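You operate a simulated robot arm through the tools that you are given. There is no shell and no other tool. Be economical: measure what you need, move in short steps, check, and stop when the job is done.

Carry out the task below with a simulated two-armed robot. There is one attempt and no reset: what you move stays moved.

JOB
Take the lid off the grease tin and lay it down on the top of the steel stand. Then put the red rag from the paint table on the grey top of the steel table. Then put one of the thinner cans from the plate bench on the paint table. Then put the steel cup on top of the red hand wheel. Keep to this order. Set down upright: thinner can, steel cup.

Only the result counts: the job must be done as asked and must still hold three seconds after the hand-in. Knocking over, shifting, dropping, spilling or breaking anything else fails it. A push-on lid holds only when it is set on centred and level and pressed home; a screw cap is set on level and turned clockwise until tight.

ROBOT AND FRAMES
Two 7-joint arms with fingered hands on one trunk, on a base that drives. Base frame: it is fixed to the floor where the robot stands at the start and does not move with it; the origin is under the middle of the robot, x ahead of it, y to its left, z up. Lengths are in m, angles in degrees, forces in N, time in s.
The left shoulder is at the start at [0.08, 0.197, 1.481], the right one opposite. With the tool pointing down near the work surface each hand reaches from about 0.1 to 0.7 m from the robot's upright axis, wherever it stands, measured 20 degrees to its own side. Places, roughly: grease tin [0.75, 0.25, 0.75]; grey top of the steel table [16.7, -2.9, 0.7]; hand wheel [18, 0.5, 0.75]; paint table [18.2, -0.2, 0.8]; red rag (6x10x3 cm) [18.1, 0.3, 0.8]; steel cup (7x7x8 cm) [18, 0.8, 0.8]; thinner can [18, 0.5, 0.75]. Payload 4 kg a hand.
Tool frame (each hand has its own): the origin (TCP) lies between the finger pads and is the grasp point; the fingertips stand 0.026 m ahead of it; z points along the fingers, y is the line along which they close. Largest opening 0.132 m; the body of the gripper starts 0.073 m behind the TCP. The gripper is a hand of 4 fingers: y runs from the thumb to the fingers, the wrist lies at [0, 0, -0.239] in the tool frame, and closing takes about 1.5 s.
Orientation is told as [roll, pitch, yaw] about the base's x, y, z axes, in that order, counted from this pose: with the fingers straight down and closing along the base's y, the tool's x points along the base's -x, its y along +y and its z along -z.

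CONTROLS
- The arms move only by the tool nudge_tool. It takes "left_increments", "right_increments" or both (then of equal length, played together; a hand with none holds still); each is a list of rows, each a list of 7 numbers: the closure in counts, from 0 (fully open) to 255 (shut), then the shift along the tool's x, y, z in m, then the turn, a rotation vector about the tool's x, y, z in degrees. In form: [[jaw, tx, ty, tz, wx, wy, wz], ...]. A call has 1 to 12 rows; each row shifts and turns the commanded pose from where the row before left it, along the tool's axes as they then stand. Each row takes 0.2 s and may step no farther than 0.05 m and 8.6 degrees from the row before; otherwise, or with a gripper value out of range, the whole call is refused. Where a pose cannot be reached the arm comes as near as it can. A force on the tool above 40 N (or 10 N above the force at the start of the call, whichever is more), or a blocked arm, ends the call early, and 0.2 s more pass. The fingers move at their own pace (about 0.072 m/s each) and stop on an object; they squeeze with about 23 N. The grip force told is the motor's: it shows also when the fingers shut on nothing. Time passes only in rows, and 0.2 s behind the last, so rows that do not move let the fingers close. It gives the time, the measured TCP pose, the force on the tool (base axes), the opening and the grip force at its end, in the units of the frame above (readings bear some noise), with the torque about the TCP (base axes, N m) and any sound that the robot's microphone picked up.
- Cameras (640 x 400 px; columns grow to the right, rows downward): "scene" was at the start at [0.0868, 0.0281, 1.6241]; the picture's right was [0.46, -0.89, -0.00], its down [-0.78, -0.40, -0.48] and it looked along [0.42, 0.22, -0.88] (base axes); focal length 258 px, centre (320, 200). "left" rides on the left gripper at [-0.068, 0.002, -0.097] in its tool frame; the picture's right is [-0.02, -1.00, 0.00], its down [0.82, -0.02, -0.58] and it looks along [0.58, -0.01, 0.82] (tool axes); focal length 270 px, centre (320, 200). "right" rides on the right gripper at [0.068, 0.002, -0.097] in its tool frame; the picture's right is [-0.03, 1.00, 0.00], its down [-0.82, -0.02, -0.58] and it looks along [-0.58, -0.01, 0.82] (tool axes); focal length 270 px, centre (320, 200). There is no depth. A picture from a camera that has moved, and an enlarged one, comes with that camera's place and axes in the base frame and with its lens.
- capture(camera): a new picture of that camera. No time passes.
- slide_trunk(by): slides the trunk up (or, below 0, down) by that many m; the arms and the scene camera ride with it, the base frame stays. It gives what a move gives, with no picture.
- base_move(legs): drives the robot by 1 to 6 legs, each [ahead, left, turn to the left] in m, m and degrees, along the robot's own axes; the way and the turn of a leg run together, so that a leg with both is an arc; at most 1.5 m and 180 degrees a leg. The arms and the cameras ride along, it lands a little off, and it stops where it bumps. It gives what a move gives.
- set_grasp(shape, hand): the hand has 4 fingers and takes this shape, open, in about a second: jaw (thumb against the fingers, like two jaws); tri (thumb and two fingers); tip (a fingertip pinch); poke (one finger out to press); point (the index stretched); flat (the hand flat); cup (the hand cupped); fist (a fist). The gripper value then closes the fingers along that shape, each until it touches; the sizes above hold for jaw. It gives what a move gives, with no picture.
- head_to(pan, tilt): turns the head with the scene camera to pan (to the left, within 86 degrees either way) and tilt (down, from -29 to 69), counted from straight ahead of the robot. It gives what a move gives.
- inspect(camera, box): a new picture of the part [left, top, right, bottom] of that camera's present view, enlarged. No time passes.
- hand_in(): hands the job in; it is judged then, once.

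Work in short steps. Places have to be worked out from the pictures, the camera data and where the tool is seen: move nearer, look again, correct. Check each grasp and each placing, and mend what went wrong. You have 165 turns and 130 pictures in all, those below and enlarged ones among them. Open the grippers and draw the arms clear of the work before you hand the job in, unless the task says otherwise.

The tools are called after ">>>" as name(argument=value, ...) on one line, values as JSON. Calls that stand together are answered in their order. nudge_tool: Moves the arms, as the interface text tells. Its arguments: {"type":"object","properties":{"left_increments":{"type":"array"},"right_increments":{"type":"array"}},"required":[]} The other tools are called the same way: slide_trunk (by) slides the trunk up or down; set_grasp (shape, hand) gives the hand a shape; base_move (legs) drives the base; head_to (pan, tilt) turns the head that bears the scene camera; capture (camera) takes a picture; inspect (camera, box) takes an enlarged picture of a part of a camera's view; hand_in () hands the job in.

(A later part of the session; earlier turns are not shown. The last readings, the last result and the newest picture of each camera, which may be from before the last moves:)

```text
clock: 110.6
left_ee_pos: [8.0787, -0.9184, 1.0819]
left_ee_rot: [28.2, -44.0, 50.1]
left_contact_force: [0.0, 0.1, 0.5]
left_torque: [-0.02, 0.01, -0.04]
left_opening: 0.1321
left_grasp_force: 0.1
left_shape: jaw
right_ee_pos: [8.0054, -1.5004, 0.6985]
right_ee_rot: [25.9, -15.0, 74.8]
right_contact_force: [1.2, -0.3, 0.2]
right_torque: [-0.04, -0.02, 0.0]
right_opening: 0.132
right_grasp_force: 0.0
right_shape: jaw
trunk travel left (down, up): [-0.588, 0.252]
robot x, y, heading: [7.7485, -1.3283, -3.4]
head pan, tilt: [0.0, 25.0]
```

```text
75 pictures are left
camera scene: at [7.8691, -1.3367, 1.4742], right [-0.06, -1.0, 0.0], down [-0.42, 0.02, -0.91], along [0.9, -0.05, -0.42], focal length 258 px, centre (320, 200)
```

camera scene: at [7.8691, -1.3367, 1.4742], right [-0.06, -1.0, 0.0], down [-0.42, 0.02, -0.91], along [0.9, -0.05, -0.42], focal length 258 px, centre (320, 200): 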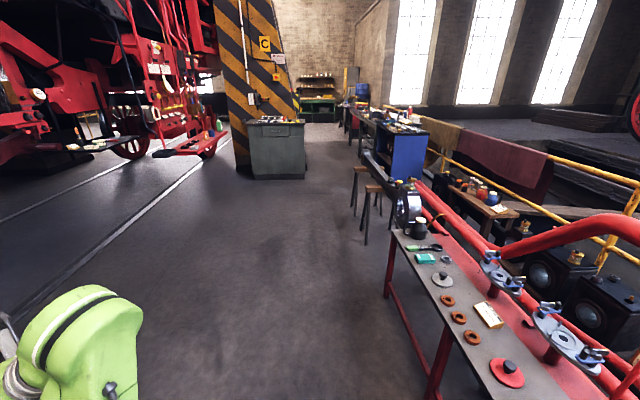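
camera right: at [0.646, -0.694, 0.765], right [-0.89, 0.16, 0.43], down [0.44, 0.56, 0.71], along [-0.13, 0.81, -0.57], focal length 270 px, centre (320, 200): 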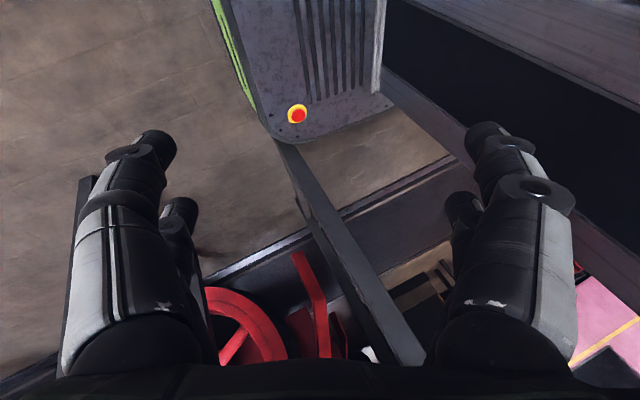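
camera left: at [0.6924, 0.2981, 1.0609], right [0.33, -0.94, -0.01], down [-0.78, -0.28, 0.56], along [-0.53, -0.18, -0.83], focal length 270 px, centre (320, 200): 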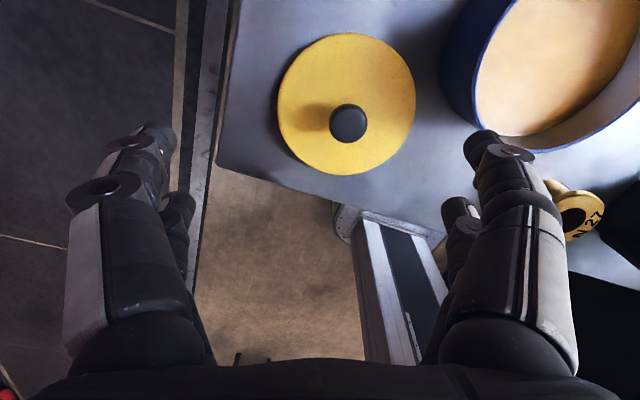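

The bench on the right is close (edge y≈-1.6), a cabinet ahead-left (right face y≈-1.3 at x 11.8). Shift left, then proceed to x≈10.4 and look.

>>> base_move(legs=[[0.2, 0.3, 3.4], [1.5, -0.1, 0], [0.9, -0.2, 0]])

>>> capture(camera="scene")

```text
refused: leg 2 is longer than a leg can be; nothing moved
```

```text
74 pictures are left
camera scene: at [7.8691, -1.3367, 1.4742], right [-0.06, -1.0, 0.0], down [-0.42, 0.02, -0.91], along [0.9, -0.05, -0.42], focal length 258 px, centre (320, 200)
```

scene: 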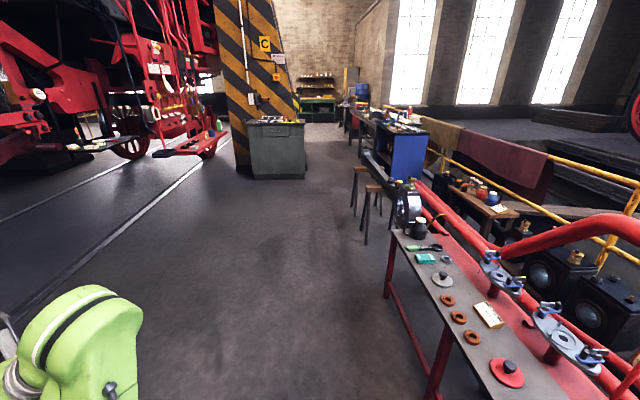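

Leg a hair too long; repeat with shorter legs.

>>> base_move(legs=[[0.2, 0.3, 3.4], [1.4, -0.1, 0], [0.9, -0.2, 0]])

>>> capture(camera="scene")

```text
clock: 124.0
left_ee_pos: [10.5598, -0.8764, 1.0826]
left_ee_rot: [28.2, -44.0, 54.2]
left_contact_force: [0.3, -0.8, 0.2]
left_torque: [0.0, 0.04, 0.0]
left_opening: 0.1318
left_grasp_force: 0.1
left_shape: jaw
right_ee_pos: [10.5287, -1.4608, 0.6981]
right_ee_rot: [25.7, -14.9, 78.9]
right_contact_force: [-0.4, 0.2, -0.1]
right_torque: [0.04, 0.01, -0.02]
right_opening: 0.1319
right_grasp_force: 0.1
right_shape: jaw
trunk travel left (down, up): [-0.588, 0.252]
robot x, y, heading: [10.2588, -1.3074, 0.9]
head pan, tilt: [0.0, 25.0]
```

```text
73 pictures are left
camera scene: at [10.3812, -1.3064, 1.4742], right [0.01, -1.0, 0.0], down [-0.42, -0.01, -0.91], along [0.91, 0.01, -0.42], focal length 258 px, centre (320, 200)
```

scene: 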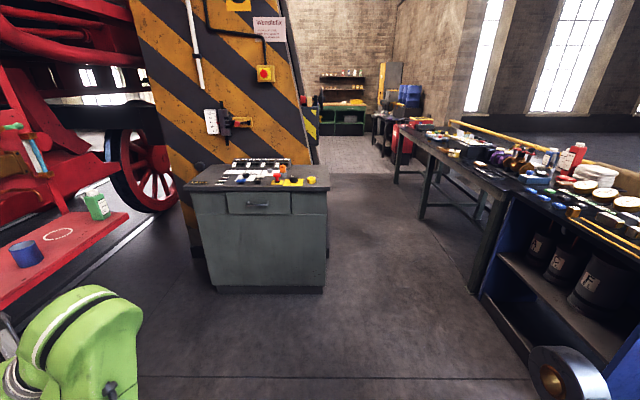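

Corridor between cabinet (y -1.33) and bench (y -2.45): pass at y≈-1.95.

>>> base_move(legs=[[0.4, -0.32, -0.9], [0.4, -0.32, 0], [1.4, 0, 0], [1.4, 0, 0]])

>>> capture(camera="scene")

```text
clock: 127.5
left_ee_pos: [10.9774, -1.209, 1.0824]
left_ee_rot: [28.2, -44.0, 52.0]
left_contact_force: [-0.5, 0.6, -0.5]
left_torque: [-0.03, 0.01, 0.02]
left_opening: 0.1322
left_grasp_force: 0.0
left_shape: jaw
right_ee_pos: [10.9238, -1.7937, 0.6977]
right_ee_rot: [26.0, -15.0, 76.7]
right_contact_force: [-0.7, -0.5, 0.5]
right_torque: [0.01, 0.0, -0.02]
right_opening: 0.1321
right_grasp_force: 0.1
right_shape: jaw
trunk travel left (down, up): [-0.588, 0.252]
robot x, y, heading: [10.6599, -1.6288, -1.5]
head pan, tilt: [0.0, 25.0]
stopped in leg 2: the robot was blocked; the commanded pose is now the measured one
```

```text
72 pictures are left
camera scene: at [10.7823, -1.6328, 1.4741], right [-0.03, -1.0, 0.0], down [-0.42, 0.01, -0.91], along [0.91, -0.02, -0.42], focal length 258 px, centre (320, 200)
```

scene: 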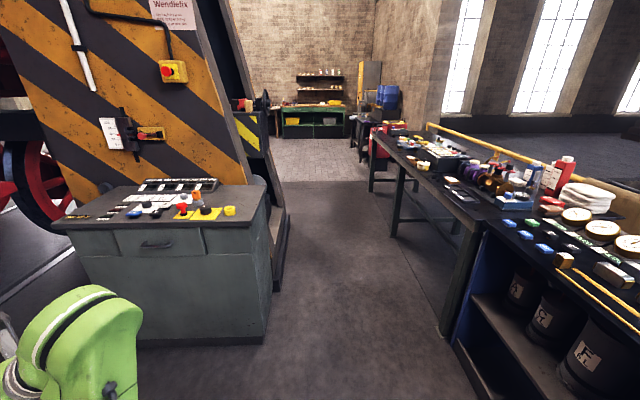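

Blocked on the right, perhaps a stool. Look there.

>>> head_to(pan=-70, tilt=50)

>>> capture(camera="scene")

>>> capture(camera="right")

```text
clock: 129.0
left_ee_pos: [10.9774, -1.2093, 1.0832]
left_ee_rot: [28.3, -43.9, 52.0]
left_contact_force: [-0.5, 0.3, -0.2]
left_torque: [-0.01, -0.01, -0.02]
left_opening: 0.132
left_grasp_force: 0.1
left_shape: jaw
right_ee_pos: [10.9231, -1.7926, 0.6984]
right_ee_rot: [25.8, -15.2, 76.7]
right_contact_force: [-1.0, -0.3, -0.4]
right_torque: [-0.01, -0.02, 0.0]
right_opening: 0.1321
right_grasp_force: 0.1
right_shape: jaw
trunk travel left (down, up): [-0.588, 0.252]
robot x, y, heading: [10.6599, -1.63, -1.5]
head pan, tilt: [-70.0, 50.0]
```

```text
71 pictures are left
camera scene: at [10.7147, -1.7039, 1.4367], right [-0.95, -0.32, 0.0], down [-0.24, 0.73, -0.64], along [0.2, -0.61, -0.77], focal length 258 px, centre (320, 200)
```

scene: 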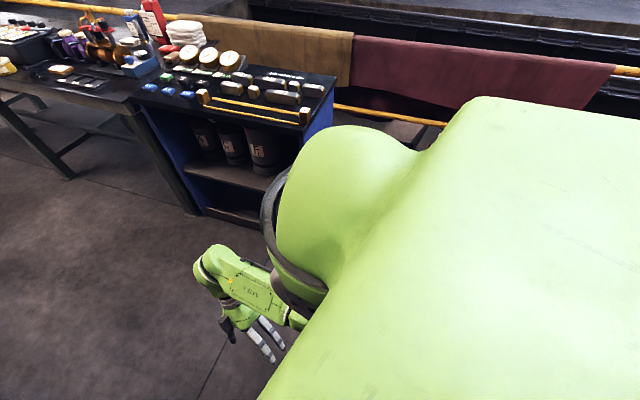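

```text
70 pictures are left
camera right: at [10.9438, -1.8893, 0.7647], right [-0.9, 0.12, 0.43], down [0.41, 0.58, 0.7], along [-0.16, 0.81, -0.57], focal length 270 px, centre (320, 200)
```

right: 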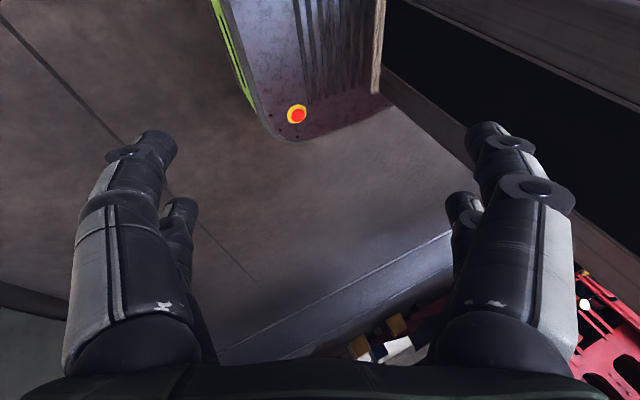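

A stool probably stands beside me, hidden by the body. Go ahead first, then right.

>>> base_move(legs=[[0.4, 0.02, 0], [0.2, -0.3, 0], [1.2, 0, 0], [1.4, 0, 0]])

>>> head_to(pan=0, tilt=25)

>>> capture(camera="scene")

```text
clock: 145.9
left_ee_pos: [14.2322, -1.5275, 1.0826]
left_ee_rot: [28.2, -44.0, 51.8]
left_contact_force: [0.0, -0.5, -0.5]
left_torque: [0.0, -0.01, -0.03]
left_opening: 0.1321
left_grasp_force: 0.0
left_shape: jaw
right_ee_pos: [14.1785, -2.1113, 0.6974]
right_ee_rot: [25.8, -15.1, 76.6]
right_contact_force: [-0.2, -0.1, -0.7]
right_torque: [0.0, 0.01, 0.02]
right_opening: 0.1319
right_grasp_force: 0.1
right_shape: jaw
trunk travel left (down, up): [-0.588, 0.252]
robot x, y, heading: [13.9149, -1.9475, -1.4]
head pan, tilt: [-70.0, 50.0]
```

```text
clock: 147.3
left_ee_pos: [14.2332, -1.5267, 1.0822]
left_ee_rot: [28.3, -44.1, 51.8]
left_contact_force: [-0.3, -0.3, 0.4]
left_torque: [0.03, -0.03, -0.02]
left_opening: 0.1319
left_grasp_force: 0.1
left_shape: jaw
right_ee_pos: [14.1771, -2.1111, 0.6974]
right_ee_rot: [25.9, -15.1, 76.6]
right_contact_force: [0.0, 0.3, -0.1]
right_torque: [-0.01, 0.02, 0.02]
right_opening: 0.132
right_grasp_force: 0.0
right_shape: jaw
trunk travel left (down, up): [-0.588, 0.252]
robot x, y, heading: [13.9166, -1.945, -1.9]
head pan, tilt: [0.0, 25.0]
```

```text
69 pictures are left
camera scene: at [14.0368, -1.9512, 1.4741], right [-0.03, -1.0, 0.0], down [-0.42, 0.01, -0.91], along [0.91, -0.03, -0.42], focal length 258 px, centre (320, 200)
```

scene: 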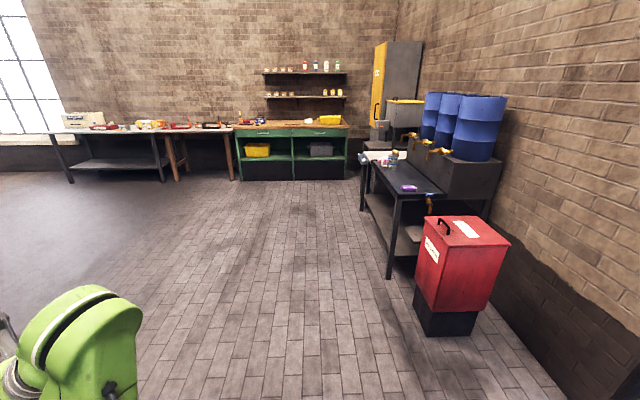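

Now I see the end wall benches. Zoom on them.

>>> inspect(camera="scene", box=[40, 90, 200, 190])

>>> inspect(camera="scene", box=[160, 90, 320, 190])

>>> inspect(camera="scene", box=[340, 120, 500, 220])

```text
4.00 times, centred on (120, 140) of scene
camera zoom: at [14.0368, -1.9512, 1.4741], right [-0.03, -1.0, 0.0], down [-0.42, 0.01, -0.91], along [0.91, -0.03, -0.42], focal length 1030 px, centre (1120, 440)
```

zoom: 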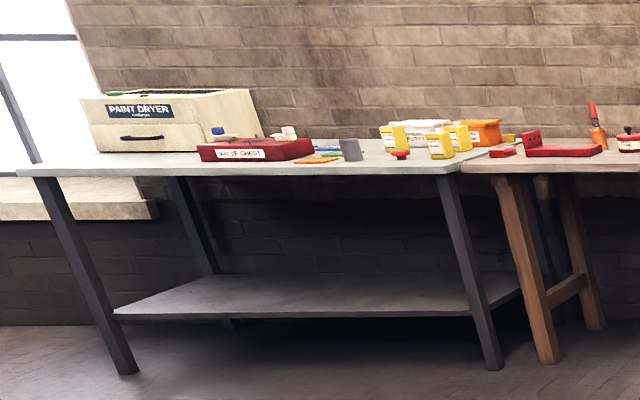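

```text
4.00 times, centred on (240, 140) of scene
camera zoom: at [14.0368, -1.9512, 1.4741], right [-0.03, -1.0, 0.0], down [-0.42, 0.01, -0.91], along [0.91, -0.03, -0.42], focal length 1030 px, centre (640, 440)
```

zoom: 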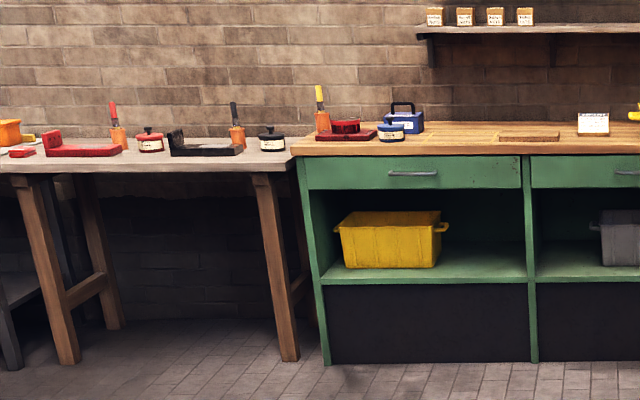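

```text
4.00 times, centred on (420, 170) of scene
camera zoom: at [14.0368, -1.9512, 1.4741], right [-0.03, -1.0, 0.0], down [-0.42, 0.01, -0.91], along [0.91, -0.03, -0.42], focal length 1030 px, centre (-80, 320)
```

zoom: 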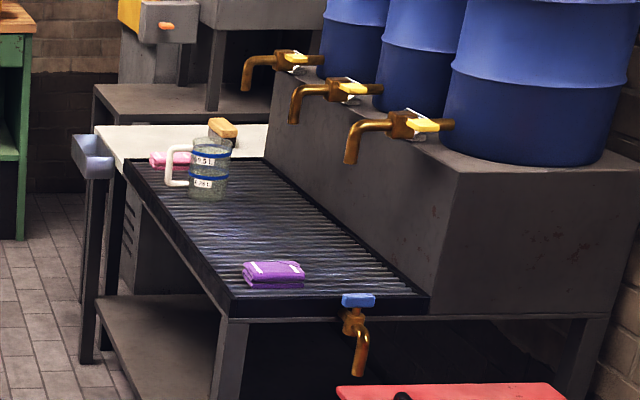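

Everything identified: plate bench (left) with steel cup, thinner cans and red hand wheel; paint table with the red rag at its left end; the steel table with a light-grey top at (16.6,-2.7). Raise the trunk and bring both hands back upright in this free space.

>>> slide_trunk(by=0.22)

>>> nudge_tool(left_increments=[[0, 0, 0, 0, 4.49, 2.85, 5.92], [0, 0, 0, 0, 4.49, 2.85, 5.92], [0, 0, 0, 0, 4.49, 2.85, 5.92], [0, 0, 0, 0, 4.49, 2.85, 5.92], [0, 0, 0, 0, 4.49, 2.85, 5.92], [0, 0, 0, 0, 4.49, 2.85, 5.92], [0, 0, 0, 0, 4.49, 2.85, 5.92], [0, 0, 0, 0, 4.49, 2.85, 5.92], [0, 0, 0, 0, 4.49, 2.85, 5.92], [0, 0, 0, 0, 4.49, 2.85, 5.92]], right_increments=[[0, 0, 0, 0, 3.19, -0.49, 7.85], [0, 0, 0, 0, 3.19, -0.49, 7.85], [0, 0, 0, 0, 3.19, -0.49, 7.85], [0, 0, 0, 0, 3.19, -0.49, 7.85], [0, 0, 0, 0, 3.19, -0.49, 7.85], [0, 0, 0, 0, 3.19, -0.49, 7.85], [0, 0, 0, 0, 3.19, -0.49, 7.85], [0, 0, 0, 0, 3.19, -0.49, 7.85], [0, 0, 0, 0, 3.19, -0.49, 7.85], [0, 0, 0, 0, 3.19, -0.49, 7.85]])

```text
clock: 149.6
left_ee_pos: [14.233, -1.5273, 1.3025]
left_ee_rot: [28.4, -44.0, 51.8]
left_contact_force: [-0.4, -0.1, 0.1]
left_torque: [0.03, 0.01, -0.01]
left_opening: 0.1317
left_grasp_force: 0.1
left_shape: jaw
right_ee_pos: [14.1774, -2.1099, 0.918]
right_ee_rot: [26.0, -15.0, 76.6]
right_contact_force: [0.1, 0.6, 0.7]
right_torque: [0.01, 0.0, 0.0]
right_opening: 0.1321
right_grasp_force: 0.1
right_shape: jaw
trunk travel left (down, up): [-0.808, 0.032]
robot x, y, heading: [13.915, -1.9449, -1.7]
head pan, tilt: [0.0, 25.0]
```

```text
clock: 150.9
left_ee_pos: [14.2879, -1.5571, 1.2147]
left_ee_rot: [19.1, -21.6, 16.0]
left_contact_force: [-0.3, -0.5, 0.3]
left_torque: [0.0, -0.05, -0.02]
left_opening: 0.132
left_grasp_force: 0.2
left_shape: jaw
left hand out of reach, approached as far as the arm can: row 1, 2, 3, 4, 5, 6
right_ee_pos: [14.1775, -2.1109, 0.9199]
right_ee_rot: [15.6, -3.1, 38.9]
right_contact_force: [-0.4, 0.5, -0.3]
right_torque: [-0.01, -0.01, 0.01]
right_opening: 0.1321
right_grasp_force: 0.1
right_shape: jaw
trunk travel left (down, up): [-0.808, 0.032]
robot x, y, heading: [13.9152, -1.9499, -1.5]
head pan, tilt: [0.0, 25.0]
stopped in row 6 (left hand): the arm was blocked; the commanded pose is now the measured one
```

Lower the left hand while finishing the levelling.

>>> nudge_tool(left_increments=[[0, -0.01, -0.01, 0.03, 3.8, 4.3, 3.2], [0, -0.01, -0.01, 0.03, 3.8, 4.3, 3.2], [0, -0.01, -0.01, 0.03, 3.8, 4.3, 3.2], [0, -0.01, -0.01, 0.03, 3.8, 4.3, 3.2], [0, -0.01, -0.01, 0.03, 3.8, 4.3, 3.2]], right_increments=[[0, 0, 0, 0, 3.19, -0.49, 7.85], [0, 0, 0, 0, 3.19, -0.49, 7.85], [0, 0, 0, 0, 3.19, -0.49, 7.85], [0, 0, 0, 0, 3.19, -0.49, 7.85], [0, 0, 0, 0, 3.19, -0.49, 7.85]])

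```text
clock: 152.1
left_ee_pos: [14.3703, -1.5552, 1.0649]
left_ee_rot: [1.7, 2.8, 4.1]
left_contact_force: [0.7, 0.0, -0.1]
left_torque: [0.04, 0.01, 0.0]
left_opening: 0.1321
left_grasp_force: 0.1
left_shape: jaw
right_ee_pos: [14.1791, -2.1104, 0.9179]
right_ee_rot: [0.1, 0.2, -0.2]
right_contact_force: [-0.1, 0.3, 0.8]
right_torque: [-0.01, 0.01, 0.02]
right_opening: 0.1323
right_grasp_force: 0.1
right_shape: jaw
trunk travel left (down, up): [-0.808, 0.032]
robot x, y, heading: [13.9168, -1.9489, -1.6]
head pan, tilt: [0.0, 25.0]
```

Hands upright. Tuck the left hand in, then drive diagonally toward the paint table.

>>> nudge_tool(left_increments=[[0, 0, -0.04, 0, 0.6, -0.9, 1.4], [0, 0, -0.04, 0, 0.6, -0.9, 1.4], [0, 0, -0.04, 0, 0.5, -1.0, 1.3], [0, 0, -0.03, 0, 0, 0, 0]], right_increments=[[0, 0, 0, -0.025, 0, 0, 0], [0, 0, 0, -0.025, 0, 0, 0], [0, 0, 0, -0.025, 0, 0, 0], [0, 0, 0, -0.025, 0, 0, 0]])

>>> base_move(legs=[[1.2, 0.75, 1.6], [1.2, 0.75, 0], [0.3, 0.4, 0]])

>>> head_to(pan=15, tilt=30)

>>> capture(camera="scene")

```text
clock: 153.1
left_ee_pos: [14.3728, -1.7059, 1.0665]
left_ee_rot: [-0.1, -0.1, 0.0]
left_contact_force: [-0.8, 0.5, 0.4]
left_torque: [-0.05, -0.01, -0.04]
left_opening: 0.1321
left_grasp_force: 0.0
left_shape: jaw
right_ee_pos: [14.178, -2.1103, 1.0187]
right_ee_rot: [0.1, 0.1, -0.3]
right_contact_force: [-0.3, -0.3, 0.1]
right_torque: [0.02, 0.02, 0.01]
right_opening: 0.1321
right_grasp_force: 0.0
right_shape: jaw
trunk travel left (down, up): [-0.808, 0.032]
robot x, y, heading: [13.9149, -1.9449, -1.7]
head pan, tilt: [0.0, 25.0]
```

```text
clock: 169.3
left_ee_pos: [17.0238, 0.2459, 1.0671]
left_ee_rot: [0.0, 0.0, 2.4]
left_contact_force: [-1.2, -0.8, 0.6]
left_torque: [-0.03, -0.01, 0.0]
left_opening: 0.1318
left_grasp_force: 0.0
left_shape: jaw
right_ee_pos: [16.8447, -0.1689, 1.0192]
right_ee_rot: [0.2, -0.1, 2.3]
right_contact_force: [-0.3, -0.4, 0.4]
right_torque: [-0.01, -0.03, 0.01]
right_opening: 0.1322
right_grasp_force: 0.0
right_shape: jaw
trunk travel left (down, up): [-0.808, 0.032]
robot x, y, heading: [16.5759, -0.012, 0.4]
head pan, tilt: [0.0, 25.0]
```

```text
clock: 170.0
left_ee_pos: [17.0243, 0.2469, 1.0655]
left_ee_rot: [-0.1, -0.1, 2.5]
left_contact_force: [-0.7, -0.9, -0.9]
left_torque: [-0.01, -0.01, 0.04]
left_opening: 0.1321
left_grasp_force: 0.1
left_shape: jaw
right_ee_pos: [16.8458, -0.1687, 1.0186]
right_ee_rot: [0.2, -0.1, 2.4]
right_contact_force: [-0.3, 0.2, 0.1]
right_torque: [0.0, 0.02, 0.0]
right_opening: 0.132
right_grasp_force: 0.0
right_shape: jaw
trunk travel left (down, up): [-0.808, 0.032]
robot x, y, heading: [16.5765, -0.0107, 0.6]
head pan, tilt: [15.0, 30.0]
```

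```text
65 pictures are left
camera scene: at [16.6932, 0.0092, 1.6862], right [0.27, -0.96, 0.0], down [-0.48, -0.14, -0.87], along [0.83, 0.23, -0.5], focal length 258 px, centre (320, 200)
```

scene: 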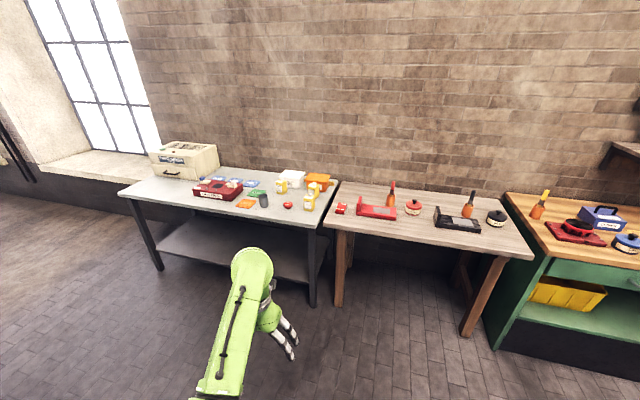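

>>> inspect(camera="scene", box=[220, 150, 440, 260])

```text
2.91 times, centred on (330, 205) of scene
camera zoom: at [16.6932, 0.0092, 1.6862], right [0.27, -0.96, 0.0], down [-0.48, -0.14, -0.87], along [0.83, 0.23, -0.5], focal length 749 px, centre (291, 186)
```

zoom: 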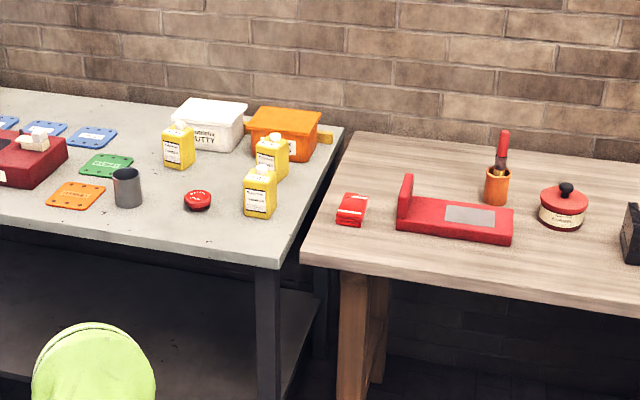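

Rag ≈(18.10, 0.26), wheel ≈(18.09, 0.63), cup ≈(18.06, 0.79), nearest can ≈(18.13, 0.48). Drive close to the table.

>>> base_move(legs=[[0.9, 0.1, -0.6]])

>>> head_to(pan=12, tilt=52)

>>> capture(camera="scene")

>>> capture(camera="left")

```text
clock: 174.8
left_ee_pos: [17.9257, 0.351, 1.0669]
left_ee_rot: [-0.1, -0.2, 1.9]
left_contact_force: [-0.9, 0.5, 0.8]
left_torque: [0.02, 0.01, 0.0]
left_opening: 0.1321
left_grasp_force: 0.3
left_shape: jaw
right_ee_pos: [17.7422, -0.0613, 1.0184]
right_ee_rot: [0.2, -0.1, 1.7]
right_contact_force: [0.4, -0.2, 0.5]
right_torque: [0.0, 0.0, 0.03]
right_opening: 0.132
right_grasp_force: 0.0
right_shape: jaw
trunk travel left (down, up): [-0.808, 0.032]
robot x, y, heading: [17.4751, 0.0923, 0.3]
head pan, tilt: [15.0, 30.0]
```

```text
clock: 175.7
left_ee_pos: [17.9268, 0.352, 1.0658]
left_ee_rot: [-0.1, -0.1, 1.8]
left_contact_force: [-0.3, 0.7, 0.4]
left_torque: [-0.01, -0.02, 0.01]
left_opening: 0.132
left_grasp_force: 0.0
left_shape: jaw
right_ee_pos: [17.7443, -0.0599, 1.0188]
right_ee_rot: [0.2, -0.1, 1.7]
right_contact_force: [0.2, -0.2, -0.1]
right_torque: [0.01, -0.03, -0.01]
right_opening: 0.1318
right_grasp_force: 0.1
right_shape: jaw
trunk travel left (down, up): [-0.808, 0.032]
robot x, y, heading: [17.4759, 0.0933, 0.1]
head pan, tilt: [12.0, 52.0]
```

```text
63 pictures are left
camera scene: at [17.5788, 0.1099, 1.654], right [0.21, -0.98, 0.0], down [-0.77, -0.17, -0.62], along [0.6, 0.13, -0.79], focal length 258 px, centre (320, 200)
```

scene: 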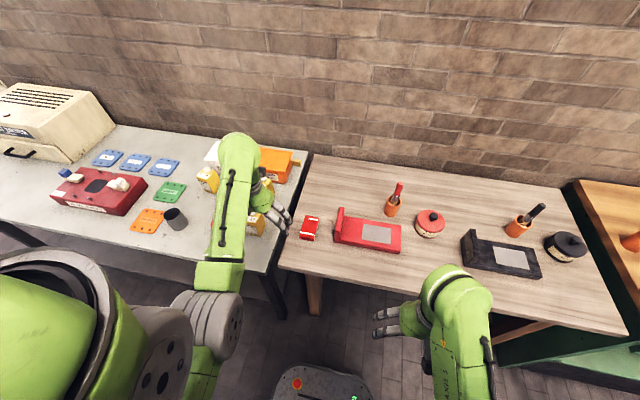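

```text
62 pictures are left
camera left: at [17.9948, 0.356, 1.1614], right [0.06, -1.0, 0.0], down [-0.82, -0.04, 0.58], along [-0.58, -0.03, -0.82], focal length 270 px, centre (320, 200)
```

left: 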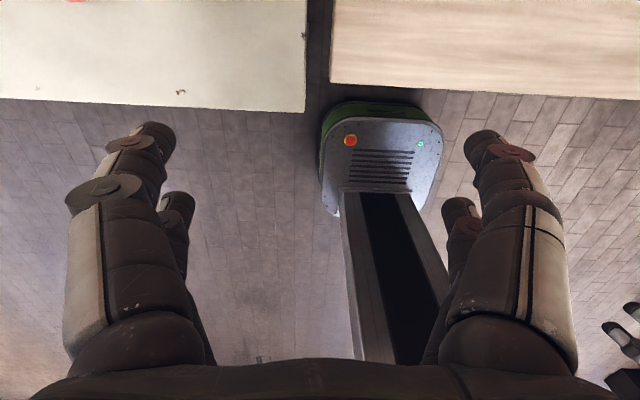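

Triangulated rag centre ≈(18.08, 0.262, 0.81), long side along x. Move the left hand above it, partly closed, and look.

>>> nudge_tool(left_increments=[[50, -0.04, -0.024, 0.02, 0, 0, 0.6], [50, -0.04, -0.024, 0.02, 0, 0, 0.6], [50, -0.04, -0.024, 0.02, 0, 0, 0.6], [50, -0.037, -0.022, 0.03, 0, 0, 0], [50, 0, 0, 0.03, 0, 0, 0]])

>>> capture(camera="left")

```text
refused: row 1 steps farther than a row can; nothing moved
```

```text
61 pictures are left
camera left: at [17.9948, 0.356, 1.1614], right [0.06, -1.0, 0.0], down [-0.82, -0.04, 0.58], along [-0.58, -0.03, -0.82], focal length 270 px, centre (320, 200)
```

left: 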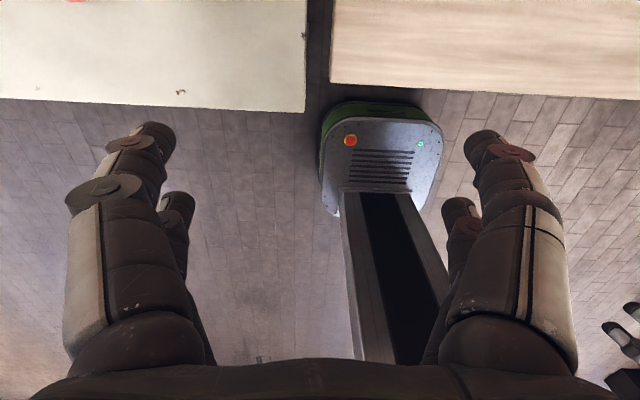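

Steps slightly too long; use more rows.

>>> nudge_tool(left_increments=[[50, -0.031, -0.018, 0.02, 0, 0, 0.4], [50, -0.031, -0.018, 0.02, 0, 0, 0.4], [50, -0.031, -0.018, 0.02, 0, 0, 0.4], [50, -0.031, -0.018, 0.02, 0, 0, 0.4], [50, -0.031, -0.018, 0.02, 0, 0, 0], [50, 0, 0, 0.02, 0, 0, 0]])

>>> capture(camera="left")

```text
clock: 177.1
left_ee_pos: [18.0832, 0.2639, 0.9448]
left_ee_rot: [-0.1, 0.0, 0.2]
left_contact_force: [0.1, -0.3, -0.3]
left_torque: [0.02, -0.01, 0.01]
left_opening: 0.1062
left_grasp_force: 0.0
left_shape: jaw
right_ee_pos: [17.742, -0.06, 1.0184]
right_ee_rot: [0.1, 0.0, 1.7]
right_contact_force: [-0.7, 0.0, 0.1]
right_torque: [-0.01, -0.04, -0.02]
right_opening: 0.1319
right_grasp_force: 0.0
right_shape: jaw
trunk travel left (down, up): [-0.808, 0.032]
robot x, y, heading: [17.4797, 0.0939, 0.4]
head pan, tilt: [12.0, 52.0]
```

```text
60 pictures are left
camera left: at [18.1519, 0.2669, 1.0417], right [0.03, -1.0, 0.0], down [-0.82, -0.02, 0.58], along [-0.58, -0.02, -0.82], focal length 270 px, centre (320, 200)
```

left: 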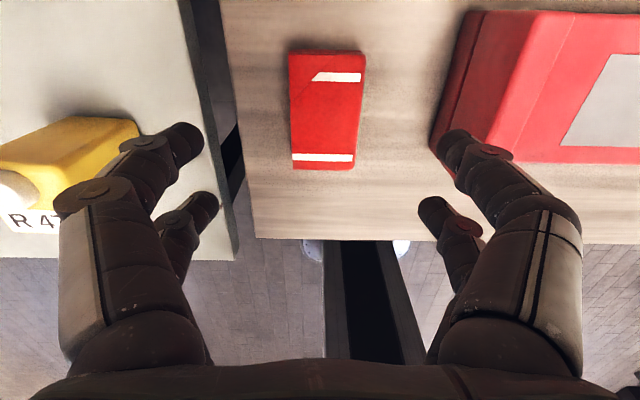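

Rag centre ≈(18.079, 0.257). Close a bit to 85, correct and descend to TCP ≈0.828.

>>> nudge_tool(left_increments=[[85, 0.004, -0.006, 0.01, 0, 0, 0], [85, 0, 0, 0.02, 0, 0, 0], [85, 0, 0, 0.022, 0, 0, 0], [85, 0, 0, 0.022, 0, 0, 0], [85, 0, 0, 0.022, 0, 0, 0], [85, 0, 0, 0.012, 0, 0, 0], [85, 0, 0, 0.008, 0, 0, 0]])

>>> capture(camera="left")

```text
clock: 178.7
left_ee_pos: [18.0798, 0.2569, 0.8301]
left_ee_rot: [-0.1, -0.1, 0.3]
left_contact_force: [0.2, -0.4, -0.4]
left_torque: [0.01, -0.01, -0.01]
left_opening: 0.0884
left_grasp_force: 0.1
left_shape: jaw
right_ee_pos: [17.7429, -0.0615, 1.0186]
right_ee_rot: [0.2, 0.0, 1.7]
right_contact_force: [-1.0, 0.3, 0.7]
right_torque: [-0.01, -0.03, 0.03]
right_opening: 0.1321
right_grasp_force: 0.1
right_shape: jaw
trunk travel left (down, up): [-0.808, 0.032]
robot x, y, heading: [17.4754, 0.094, -0.1]
head pan, tilt: [12.0, 52.0]
```

```text
59 pictures are left
camera left: at [18.1477, 0.2604, 0.9254], right [0.03, -1.0, 0.0], down [-0.82, -0.02, 0.58], along [-0.58, -0.02, -0.82], focal length 270 px, centre (320, 200)
```

left: 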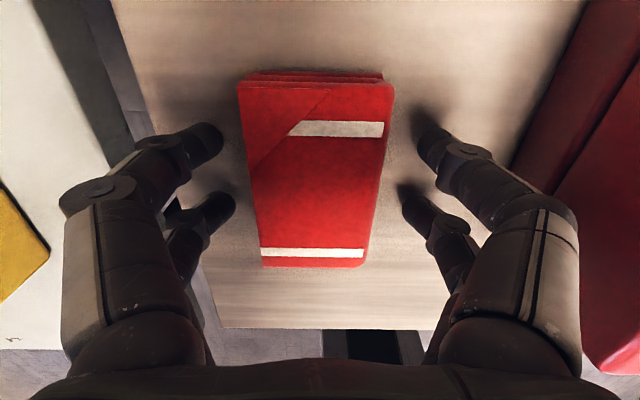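

Nicely straddled. 6 mm lower, then close.

>>> nudge_tool(left_increments=[[85, 0, 0, 0.006, 0, 0, 0], [255, 0, 0, 0, 0, 0, 0], [255, 0, 0, 0, 0, 0, 0], [255, 0, 0, 0, 0, 0, 0], [255, 0, 0, 0, 0, 0, 0], [255, 0, 0, 0, 0, 0, 0], [255, 0, 0, 0, 0, 0, 0], [255, 0, 0, -0.02, 0, 0, 0], [255, 0, 0, -0.03, 0, 0, 0], [255, 0, 0, -0.04, 0, 0, 0], [255, 0, 0, -0.04, 0, 0, 0]])

>>> capture(camera="left")

```text
clock: 181.1
left_ee_pos: [18.0756, 0.256, 0.9519]
left_ee_rot: [-0.2, 0.1, 0.2]
left_contact_force: [0.4, -0.3, -1.3]
left_torque: [0.0, -0.02, 0.02]
left_opening: 0.0483
left_grasp_force: 22.9
left_shape: jaw
right_ee_pos: [17.743, -0.0606, 1.0186]
right_ee_rot: [0.0, 0.0, 1.7]
right_contact_force: [-0.5, 0.4, 0.0]
right_torque: [-0.02, -0.01, -0.01]
right_opening: 0.1321
right_grasp_force: 0.1
right_shape: jaw
trunk travel left (down, up): [-0.808, 0.032]
robot x, y, heading: [17.47, 0.0939, -0.2]
head pan, tilt: [12.0, 52.0]
```

```text
58 pictures are left
camera left: at [18.1444, 0.2587, 1.0484], right [0.03, -1.0, 0.0], down [-0.81, -0.02, 0.58], along [-0.58, -0.02, -0.82], focal length 270 px, centre (320, 200)
```

left: 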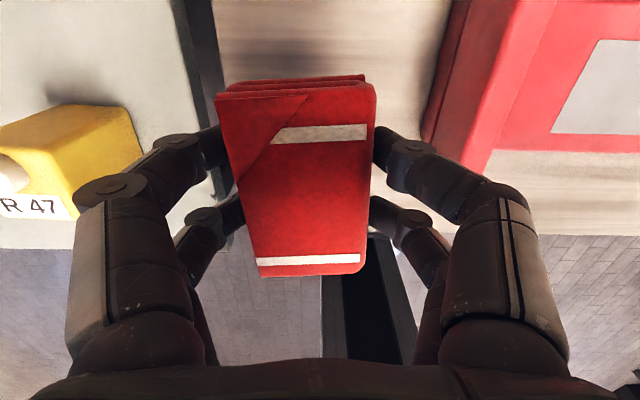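

Rag held. Lift a bit more, back off, turn right and drive toward the steel table.

>>> nudge_tool(left_increments=[[255, 0, 0, -0.04, 0, 0, 0], [255, 0.03, 0, -0.03, 0, 0, 0]])

>>> base_move(legs=[[-0.9, 0, 0], [0, 0, -90], [1.45, 0.0, 0], [0.35, 0, 0]])

>>> head_to(pan=0, tilt=40)

>>> capture(camera="scene")

```text
clock: 181.7
left_ee_pos: [18.0462, 0.2567, 1.0241]
left_ee_rot: [-0.1, -0.1, 0.2]
left_contact_force: [-0.5, -1.0, -0.3]
left_torque: [0.02, -0.03, -0.03]
left_opening: 0.048
left_grasp_force: 22.7
left_shape: jaw
right_ee_pos: [17.7411, -0.0613, 1.0199]
right_ee_rot: [0.1, -0.1, 1.7]
right_contact_force: [0.0, 0.1, -0.2]
right_torque: [-0.02, -0.02, 0.01]
right_opening: 0.1318
right_grasp_force: 0.1
right_shape: jaw
trunk travel left (down, up): [-0.808, 0.032]
robot x, y, heading: [17.4759, 0.0972, -0.3]
head pan, tilt: [12.0, 52.0]
```

```text
clock: 199.0
left_ee_pos: [16.7058, -2.3069, 1.0235]
left_ee_rot: [-0.1, -0.2, -91.3]
left_contact_force: [0.3, -0.4, -1.5]
left_torque: [-0.05, 0.0, 0.0]
left_opening: 0.0482
left_grasp_force: 22.9
left_shape: jaw
right_ee_pos: [16.396, -1.9949, 1.0193]
right_ee_rot: [0.1, 0.0, -89.7]
right_contact_force: [0.2, 1.0, -0.7]
right_torque: [-0.01, 0.01, 0.0]
right_opening: 0.132
right_grasp_force: 0.0
right_shape: jaw
trunk travel left (down, up): [-0.808, 0.032]
robot x, y, heading: [16.5604, -1.7318, -91.4]
head pan, tilt: [12.0, 52.0]
```

```text
clock: 199.7
left_ee_pos: [16.705, -2.3098, 1.0234]
left_ee_rot: [0.0, -0.1, -91.2]
left_contact_force: [-0.6, 0.9, -1.1]
left_torque: [-0.03, -0.03, -0.02]
left_opening: 0.0481
left_grasp_force: 22.9
left_shape: jaw
right_ee_pos: [16.3949, -1.9963, 1.019]
right_ee_rot: [0.1, 0.0, -89.9]
right_contact_force: [1.2, -0.9, -0.4]
right_torque: [0.01, -0.01, 0.0]
right_opening: 0.132
right_grasp_force: 0.0
right_shape: jaw
trunk travel left (down, up): [-0.808, 0.032]
robot x, y, heading: [16.5622, -1.7321, -91.3]
head pan, tilt: [0.0, 40.0]
```

```text
57 pictures are left
camera scene: at [16.555, -1.8488, 1.6708], right [-1.0, 0.02, 0.0], down [0.01, 0.64, -0.77], along [-0.02, -0.77, -0.64], focal length 258 px, centre (320, 200)
```

scene: 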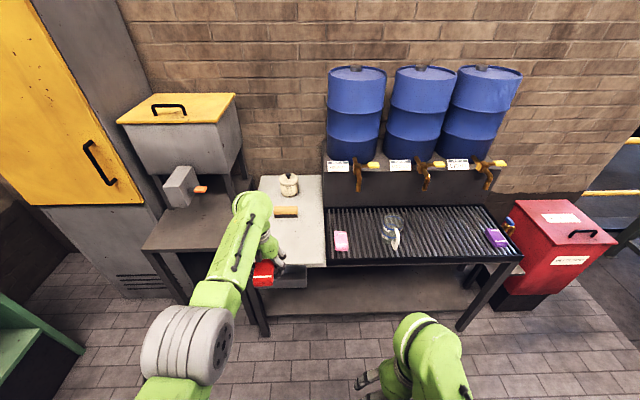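

The light-grey top: front edge y≈-2.54, free spot ≈(16.64,-2.67) before the brush. Drive ahead 0.36.

>>> base_move(legs=[[0.36, -0.04, 1.3]])

>>> capture(camera="left")

>>> capture(camera="scene")

```text
clock: 202.0
left_ee_pos: [16.6742, -2.6676, 1.0238]
left_ee_rot: [-0.1, -0.2, -90.0]
left_contact_force: [0.2, 0.9, -0.9]
left_torque: [-0.02, 0.02, 0.0]
left_opening: 0.048
left_grasp_force: 22.9
left_shape: jaw
right_ee_pos: [16.3572, -2.3609, 1.021]
right_ee_rot: [0.2, 0.0, -88.6]
right_contact_force: [0.5, 0.4, -0.7]
right_torque: [0.0, 0.01, 0.0]
right_opening: 0.1319
right_grasp_force: 0.1
right_shape: jaw
trunk travel left (down, up): [-0.808, 0.032]
robot x, y, heading: [16.5135, -2.0979, -90.1]
head pan, tilt: [0.0, 40.0]
```

```text
56 pictures are left
camera left: at [16.6764, -2.7342, 1.12], right [-1.0, -0.02, 0.0], down [-0.02, 0.82, 0.58], along [-0.02, 0.57, -0.82], focal length 270 px, centre (320, 200)
```

left: 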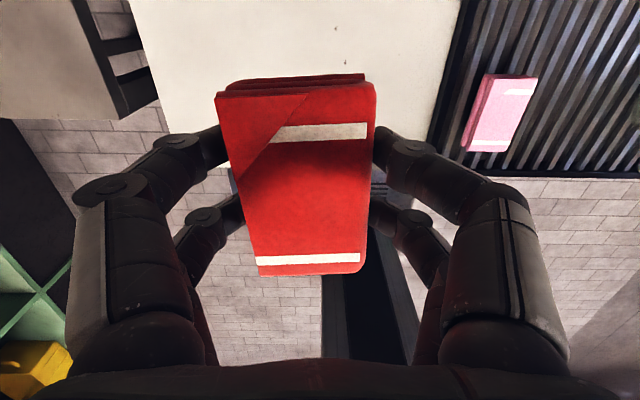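

```text
55 pictures are left
camera scene: at [16.5139, -2.2085, 1.6711], right [-1.0, 0.0, 0.0], down [0.0, 0.64, -0.77], along [0.0, -0.77, -0.64], focal length 258 px, centre (320, 200)
```

scene: 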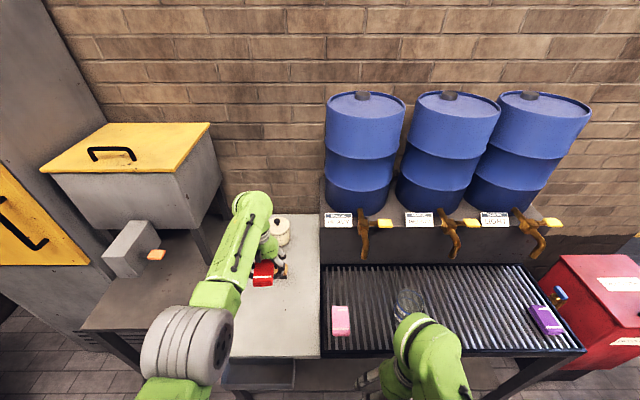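

Table top z≈0.78, x range 16.53–16.87. Shift slightly, and lower the rag.

>>> nudge_tool(left_increments=[[255, -0.012, 0.016, 0.03, 0, 0, 0], [255, 0, 0, 0.04, 0, 0, 0], [255, 0, 0, 0.04, 0, 0, 0], [255, 0, 0, 0.04, 0, 0, 0], [255, 0, 0, 0.03, 0, 0, 0]])

>>> nudge_tool(left_increments=[[255, 0, 0, 0.006, 0, 0, 0], [255, 0, 0, 0.006, 0, 0, 0], [255, 0, 0, 0.006, 0, 0, 0], [255, 0, 0, 0.005, 0, 0, 0]])

>>> capture(camera="left")

```text
clock: 203.2
left_ee_pos: [16.6909, -2.6798, 0.8429]
left_ee_rot: [-0.1, -0.1, -90.0]
left_contact_force: [-0.3, -0.1, -1.0]
left_torque: [-0.01, 0.0, 0.02]
left_opening: 0.0482
left_grasp_force: 23.2
left_shape: jaw
right_ee_pos: [16.357, -2.3631, 1.0188]
right_ee_rot: [0.1, 0.0, -88.6]
right_contact_force: [0.4, 0.0, 0.6]
right_torque: [0.02, -0.01, 0.02]
right_opening: 0.1319
right_grasp_force: 0.0
right_shape: jaw
trunk travel left (down, up): [-0.808, 0.032]
robot x, y, heading: [16.5149, -2.0923, -90.1]
head pan, tilt: [0.0, 40.0]
```

```text
clock: 204.2
left_ee_pos: [16.6893, -2.6815, 0.8201]
left_ee_rot: [-0.1, 0.0, -90.1]
left_contact_force: [0.2, 0.2, -0.3]
left_torque: [0.01, 0.01, 0.01]
left_opening: 0.0481
left_grasp_force: 22.9
left_shape: jaw
right_ee_pos: [16.3568, -2.3629, 1.0177]
right_ee_rot: [0.1, 0.0, -88.6]
right_contact_force: [0.7, 0.0, 0.0]
right_torque: [0.0, 0.0, 0.0]
right_opening: 0.132
right_grasp_force: 0.0
right_shape: jaw
trunk travel left (down, up): [-0.808, 0.032]
robot x, y, heading: [16.5155, -2.0943, -90.0]
head pan, tilt: [0.0, 40.0]
```

```text
54 pictures are left
camera left: at [16.6912, -2.7486, 0.916], right [-1.0, -0.02, 0.0], down [-0.02, 0.82, 0.58], along [-0.02, 0.58, -0.82], focal length 270 px, centre (320, 200)
```

left: 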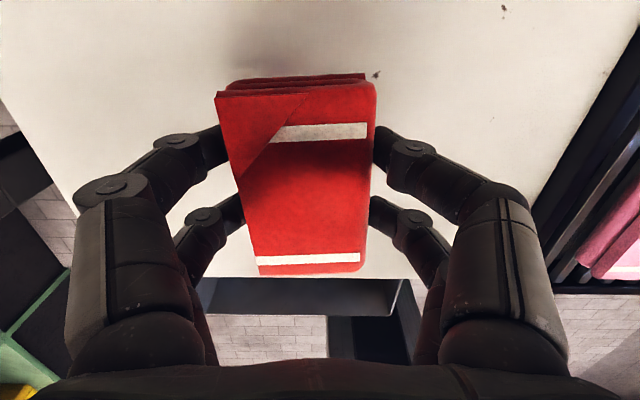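

Not in contact yet; continue down with care.

>>> nudge_tool(left_increments=[[255, 0, 0, 0.005, 0, 0, 0], [255, 0, 0, 0.005, 0, 0, 0], [255, 0, 0, 0.005, 0, 0, 0], [255, 0, 0, 0.005, 0, 0, 0], [255, 0, 0, 0.005, 0, 0, 0], [255, 0, 0, 0.005, 0, 0, 0], [255, 0, 0, 0.004, 0, 0, 0], [255, 0, 0, 0.004, 0, 0, 0]])

>>> capture(camera="left")

```text
clock: 206.0
left_ee_pos: [16.6909, -2.6823, 0.7818]
left_ee_rot: [-0.1, 0.0, -90.0]
left_contact_force: [-0.7, 0.1, -0.3]
left_torque: [0.02, 0.02, -0.01]
left_opening: 0.0478
left_grasp_force: 22.8
left_shape: jaw
right_ee_pos: [16.3577, -2.3633, 1.0193]
right_ee_rot: [0.1, -0.1, -88.6]
right_contact_force: [-0.1, 0.2, 0.0]
right_torque: [0.02, 0.02, -0.01]
right_opening: 0.132
right_grasp_force: 0.0
right_shape: jaw
trunk travel left (down, up): [-0.808, 0.032]
robot x, y, heading: [16.5106, -2.0962, -90.1]
head pan, tilt: [0.0, 40.0]
```

```text
53 pictures are left
camera left: at [16.6917, -2.7494, 0.8772], right [-1.0, -0.02, 0.0], down [-0.02, 0.82, 0.58], along [-0.02, 0.58, -0.82], focal length 270 px, centre (320, 200)
```

left: 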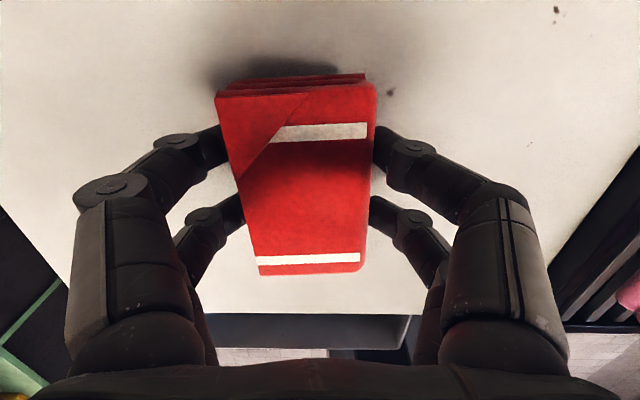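

Table top now computes to z≈0.741; about 8 mm more.

>>> nudge_tool(left_increments=[[255, 0, 0, 0.003, 0, 0, 0], [255, 0, 0, 0.003, 0, 0, 0], [255, 0, 0, 0.003, 0, 0, 0], [255, 0, 0, 0.002, 0, 0, 0]])

```text
clock: 207.0
left_ee_pos: [16.69, -2.6815, 0.7702]
left_ee_rot: [-0.2, 0.0, -90.0]
left_contact_force: [0.7, 0.2, -0.4]
left_torque: [-0.01, -0.02, 0.03]
left_opening: 0.0482
left_grasp_force: 24.1
left_shape: jaw
right_ee_pos: [16.3581, -2.3624, 1.0178]
right_ee_rot: [0.1, 0.0, -88.6]
right_contact_force: [-0.2, -0.2, -0.8]
right_torque: [0.0, 0.01, 0.0]
right_opening: 0.1318
right_grasp_force: 0.1
right_shape: jaw
trunk travel left (down, up): [-0.808, 0.032]
robot x, y, heading: [16.5161, -2.0974, -89.7]
head pan, tilt: [0.0, 40.0]
```

>>> nudge_tool(left_increments=[[255, 0, 0, 0.003, 0, 0, 0], [255, 0, 0, 0.003, 0, 0, 0], [255, 0, 0, 0.003, 0, 0, 0], [255, 0, 0, 0.003, 0, 0, 0]])

>>> capture(camera="left")

```text
clock: 208.2
left_ee_pos: [16.6894, -2.6861, 0.7656]
left_ee_rot: [0.0, -0.8, -90.1]
left_contact_force: [0.0, 9.8, 28.5]
left_torque: [0.27, -0.12, 0.03]
left_opening: 0.0482
left_grasp_force: 23.9
left_shape: jaw
right_ee_pos: [16.3566, -2.3593, 1.0192]
right_ee_rot: [0.3, -0.2, -88.5]
right_contact_force: [0.0, 0.5, -0.8]
right_torque: [0.02, 0.0, -0.03]
right_opening: 0.1319
right_grasp_force: 0.1
right_shape: jaw
trunk travel left (down, up): [-0.808, 0.032]
robot x, y, heading: [16.5151, -2.0977, -90.0]
head pan, tilt: [0.0, 40.0]
stopped in row 4 (left hand): the force on the tool passed its limit at 42 N (the readings are from after the stop); the commanded pose is now the measured one
```

```text
52 pictures are left
camera left: at [16.691, -2.7527, 0.863], right [-1.0, -0.02, 0.0], down [-0.02, 0.82, 0.57], along [-0.01, 0.57, -0.82], focal length 270 px, centre (320, 200)
```

left: 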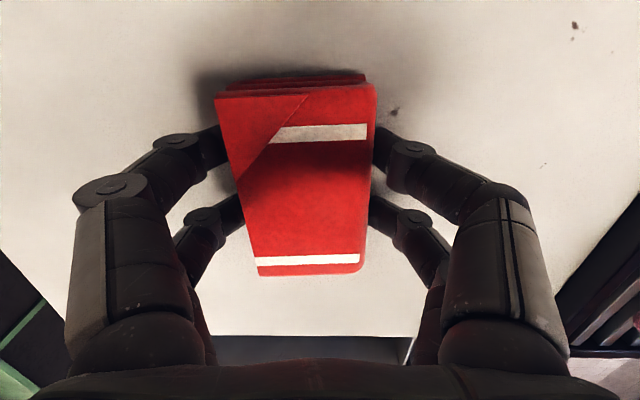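

On the surface. Open and draw up, then look.

>>> nudge_tool(left_increments=[[120, 0, 0, 0, 0, 0, 0], [80, 0, 0, 0, 0, 0, 0], [80, 0, 0, 0, 0, 0, 0], [80, 0, 0, 0, 0, 0, 0], [60, 0, 0, -0.02, 0, 0, 0], [60, 0, 0, -0.04, 0, 0, 0], [0, 0, 0, -0.04, 0, 0, 0], [0, 0, 0, -0.04, 0, 0, 0], [0, 0, 0, -0.04, 0, 0, 0], [0, 0, 0, -0.04, 0, 0, 0]])

>>> capture(camera="left")

```text
clock: 210.4
left_ee_pos: [16.6892, -2.685, 0.9809]
left_ee_rot: [0.1, -0.4, -89.9]
left_contact_force: [-0.3, 0.8, 1.0]
left_torque: [-0.05, 0.02, 0.02]
left_opening: 0.132
left_grasp_force: 0.1
left_shape: jaw
right_ee_pos: [16.3568, -2.3603, 1.0196]
right_ee_rot: [0.2, 0.0, -88.6]
right_contact_force: [-0.3, -0.4, -1.0]
right_torque: [0.0, 0.01, 0.02]
right_opening: 0.132
right_grasp_force: 0.1
right_shape: jaw
trunk travel left (down, up): [-0.808, 0.032]
robot x, y, heading: [16.5143, -2.0929, -90.3]
head pan, tilt: [0.0, 40.0]
```

```text
51 pictures are left
camera left: at [16.6908, -2.7518, 1.0778], right [-1.0, -0.02, 0.0], down [-0.02, 0.82, 0.57], along [-0.01, 0.57, -0.82], focal length 270 px, centre (320, 200)
```

left: 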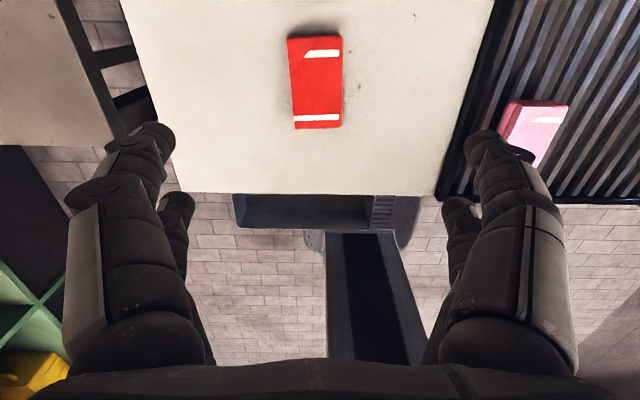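

Rag is on the grey top. Drive back to the plate bench.

>>> base_move(legs=[[-1.3, 0, 0], [-1.0, 0, 0], [0, 0, 90], [0.85, 0, 0]])

>>> head_to(pan=12, tilt=45)

>>> capture(camera="scene")

```text
clock: 229.6
left_ee_pos: [17.9408, 0.3798, 0.9813]
left_ee_rot: [-0.2, -0.5, 1.0]
left_contact_force: [0.3, -0.2, -0.2]
left_torque: [0.01, -0.02, 0.0]
left_opening: 0.1318
left_grasp_force: 0.0
left_shape: jaw
right_ee_pos: [17.6248, 0.0427, 1.0188]
right_ee_rot: [0.1, 0.0, 2.7]
right_contact_force: [0.2, 0.3, 0.7]
right_torque: [0.03, 0.0, 0.01]
right_opening: 0.132
right_grasp_force: 0.0
right_shape: jaw
trunk travel left (down, up): [-0.808, 0.032]
robot x, y, heading: [17.3557, 0.1944, 1.0]
head pan, tilt: [0.0, 40.0]
```

```text
clock: 230.3
left_ee_pos: [17.9424, 0.3809, 0.9818]
left_ee_rot: [-0.1, -0.5, 1.1]
left_contact_force: [-0.1, -0.3, 1.0]
left_torque: [0.0, 0.0, 0.06]
left_opening: 0.132
left_grasp_force: 0.1
left_shape: jaw
right_ee_pos: [17.6259, 0.0407, 1.0189]
right_ee_rot: [0.1, 0.0, 2.6]
right_contact_force: [-0.2, -0.3, 0.7]
right_torque: [0.0, 0.0, 0.0]
right_opening: 0.1319
right_grasp_force: 0.0
right_shape: jaw
trunk travel left (down, up): [-0.808, 0.032]
robot x, y, heading: [17.3551, 0.1947, 1.3]
head pan, tilt: [12.0, 45.0]
```

```text
50 pictures are left
camera scene: at [17.4641, 0.2114, 1.6636], right [0.23, -0.97, 0.0], down [-0.69, -0.16, -0.71], along [0.69, 0.16, -0.71], focal length 258 px, centre (320, 200)
```

scene: 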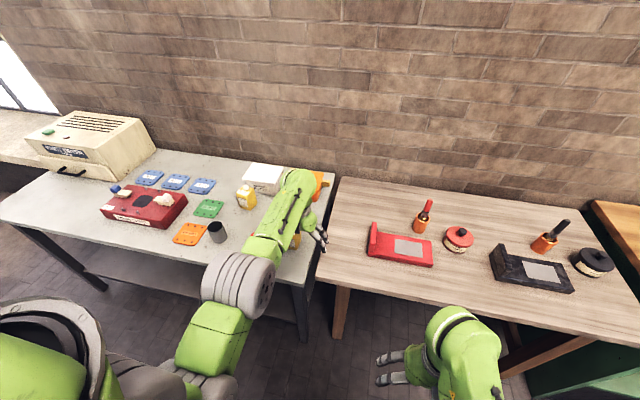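

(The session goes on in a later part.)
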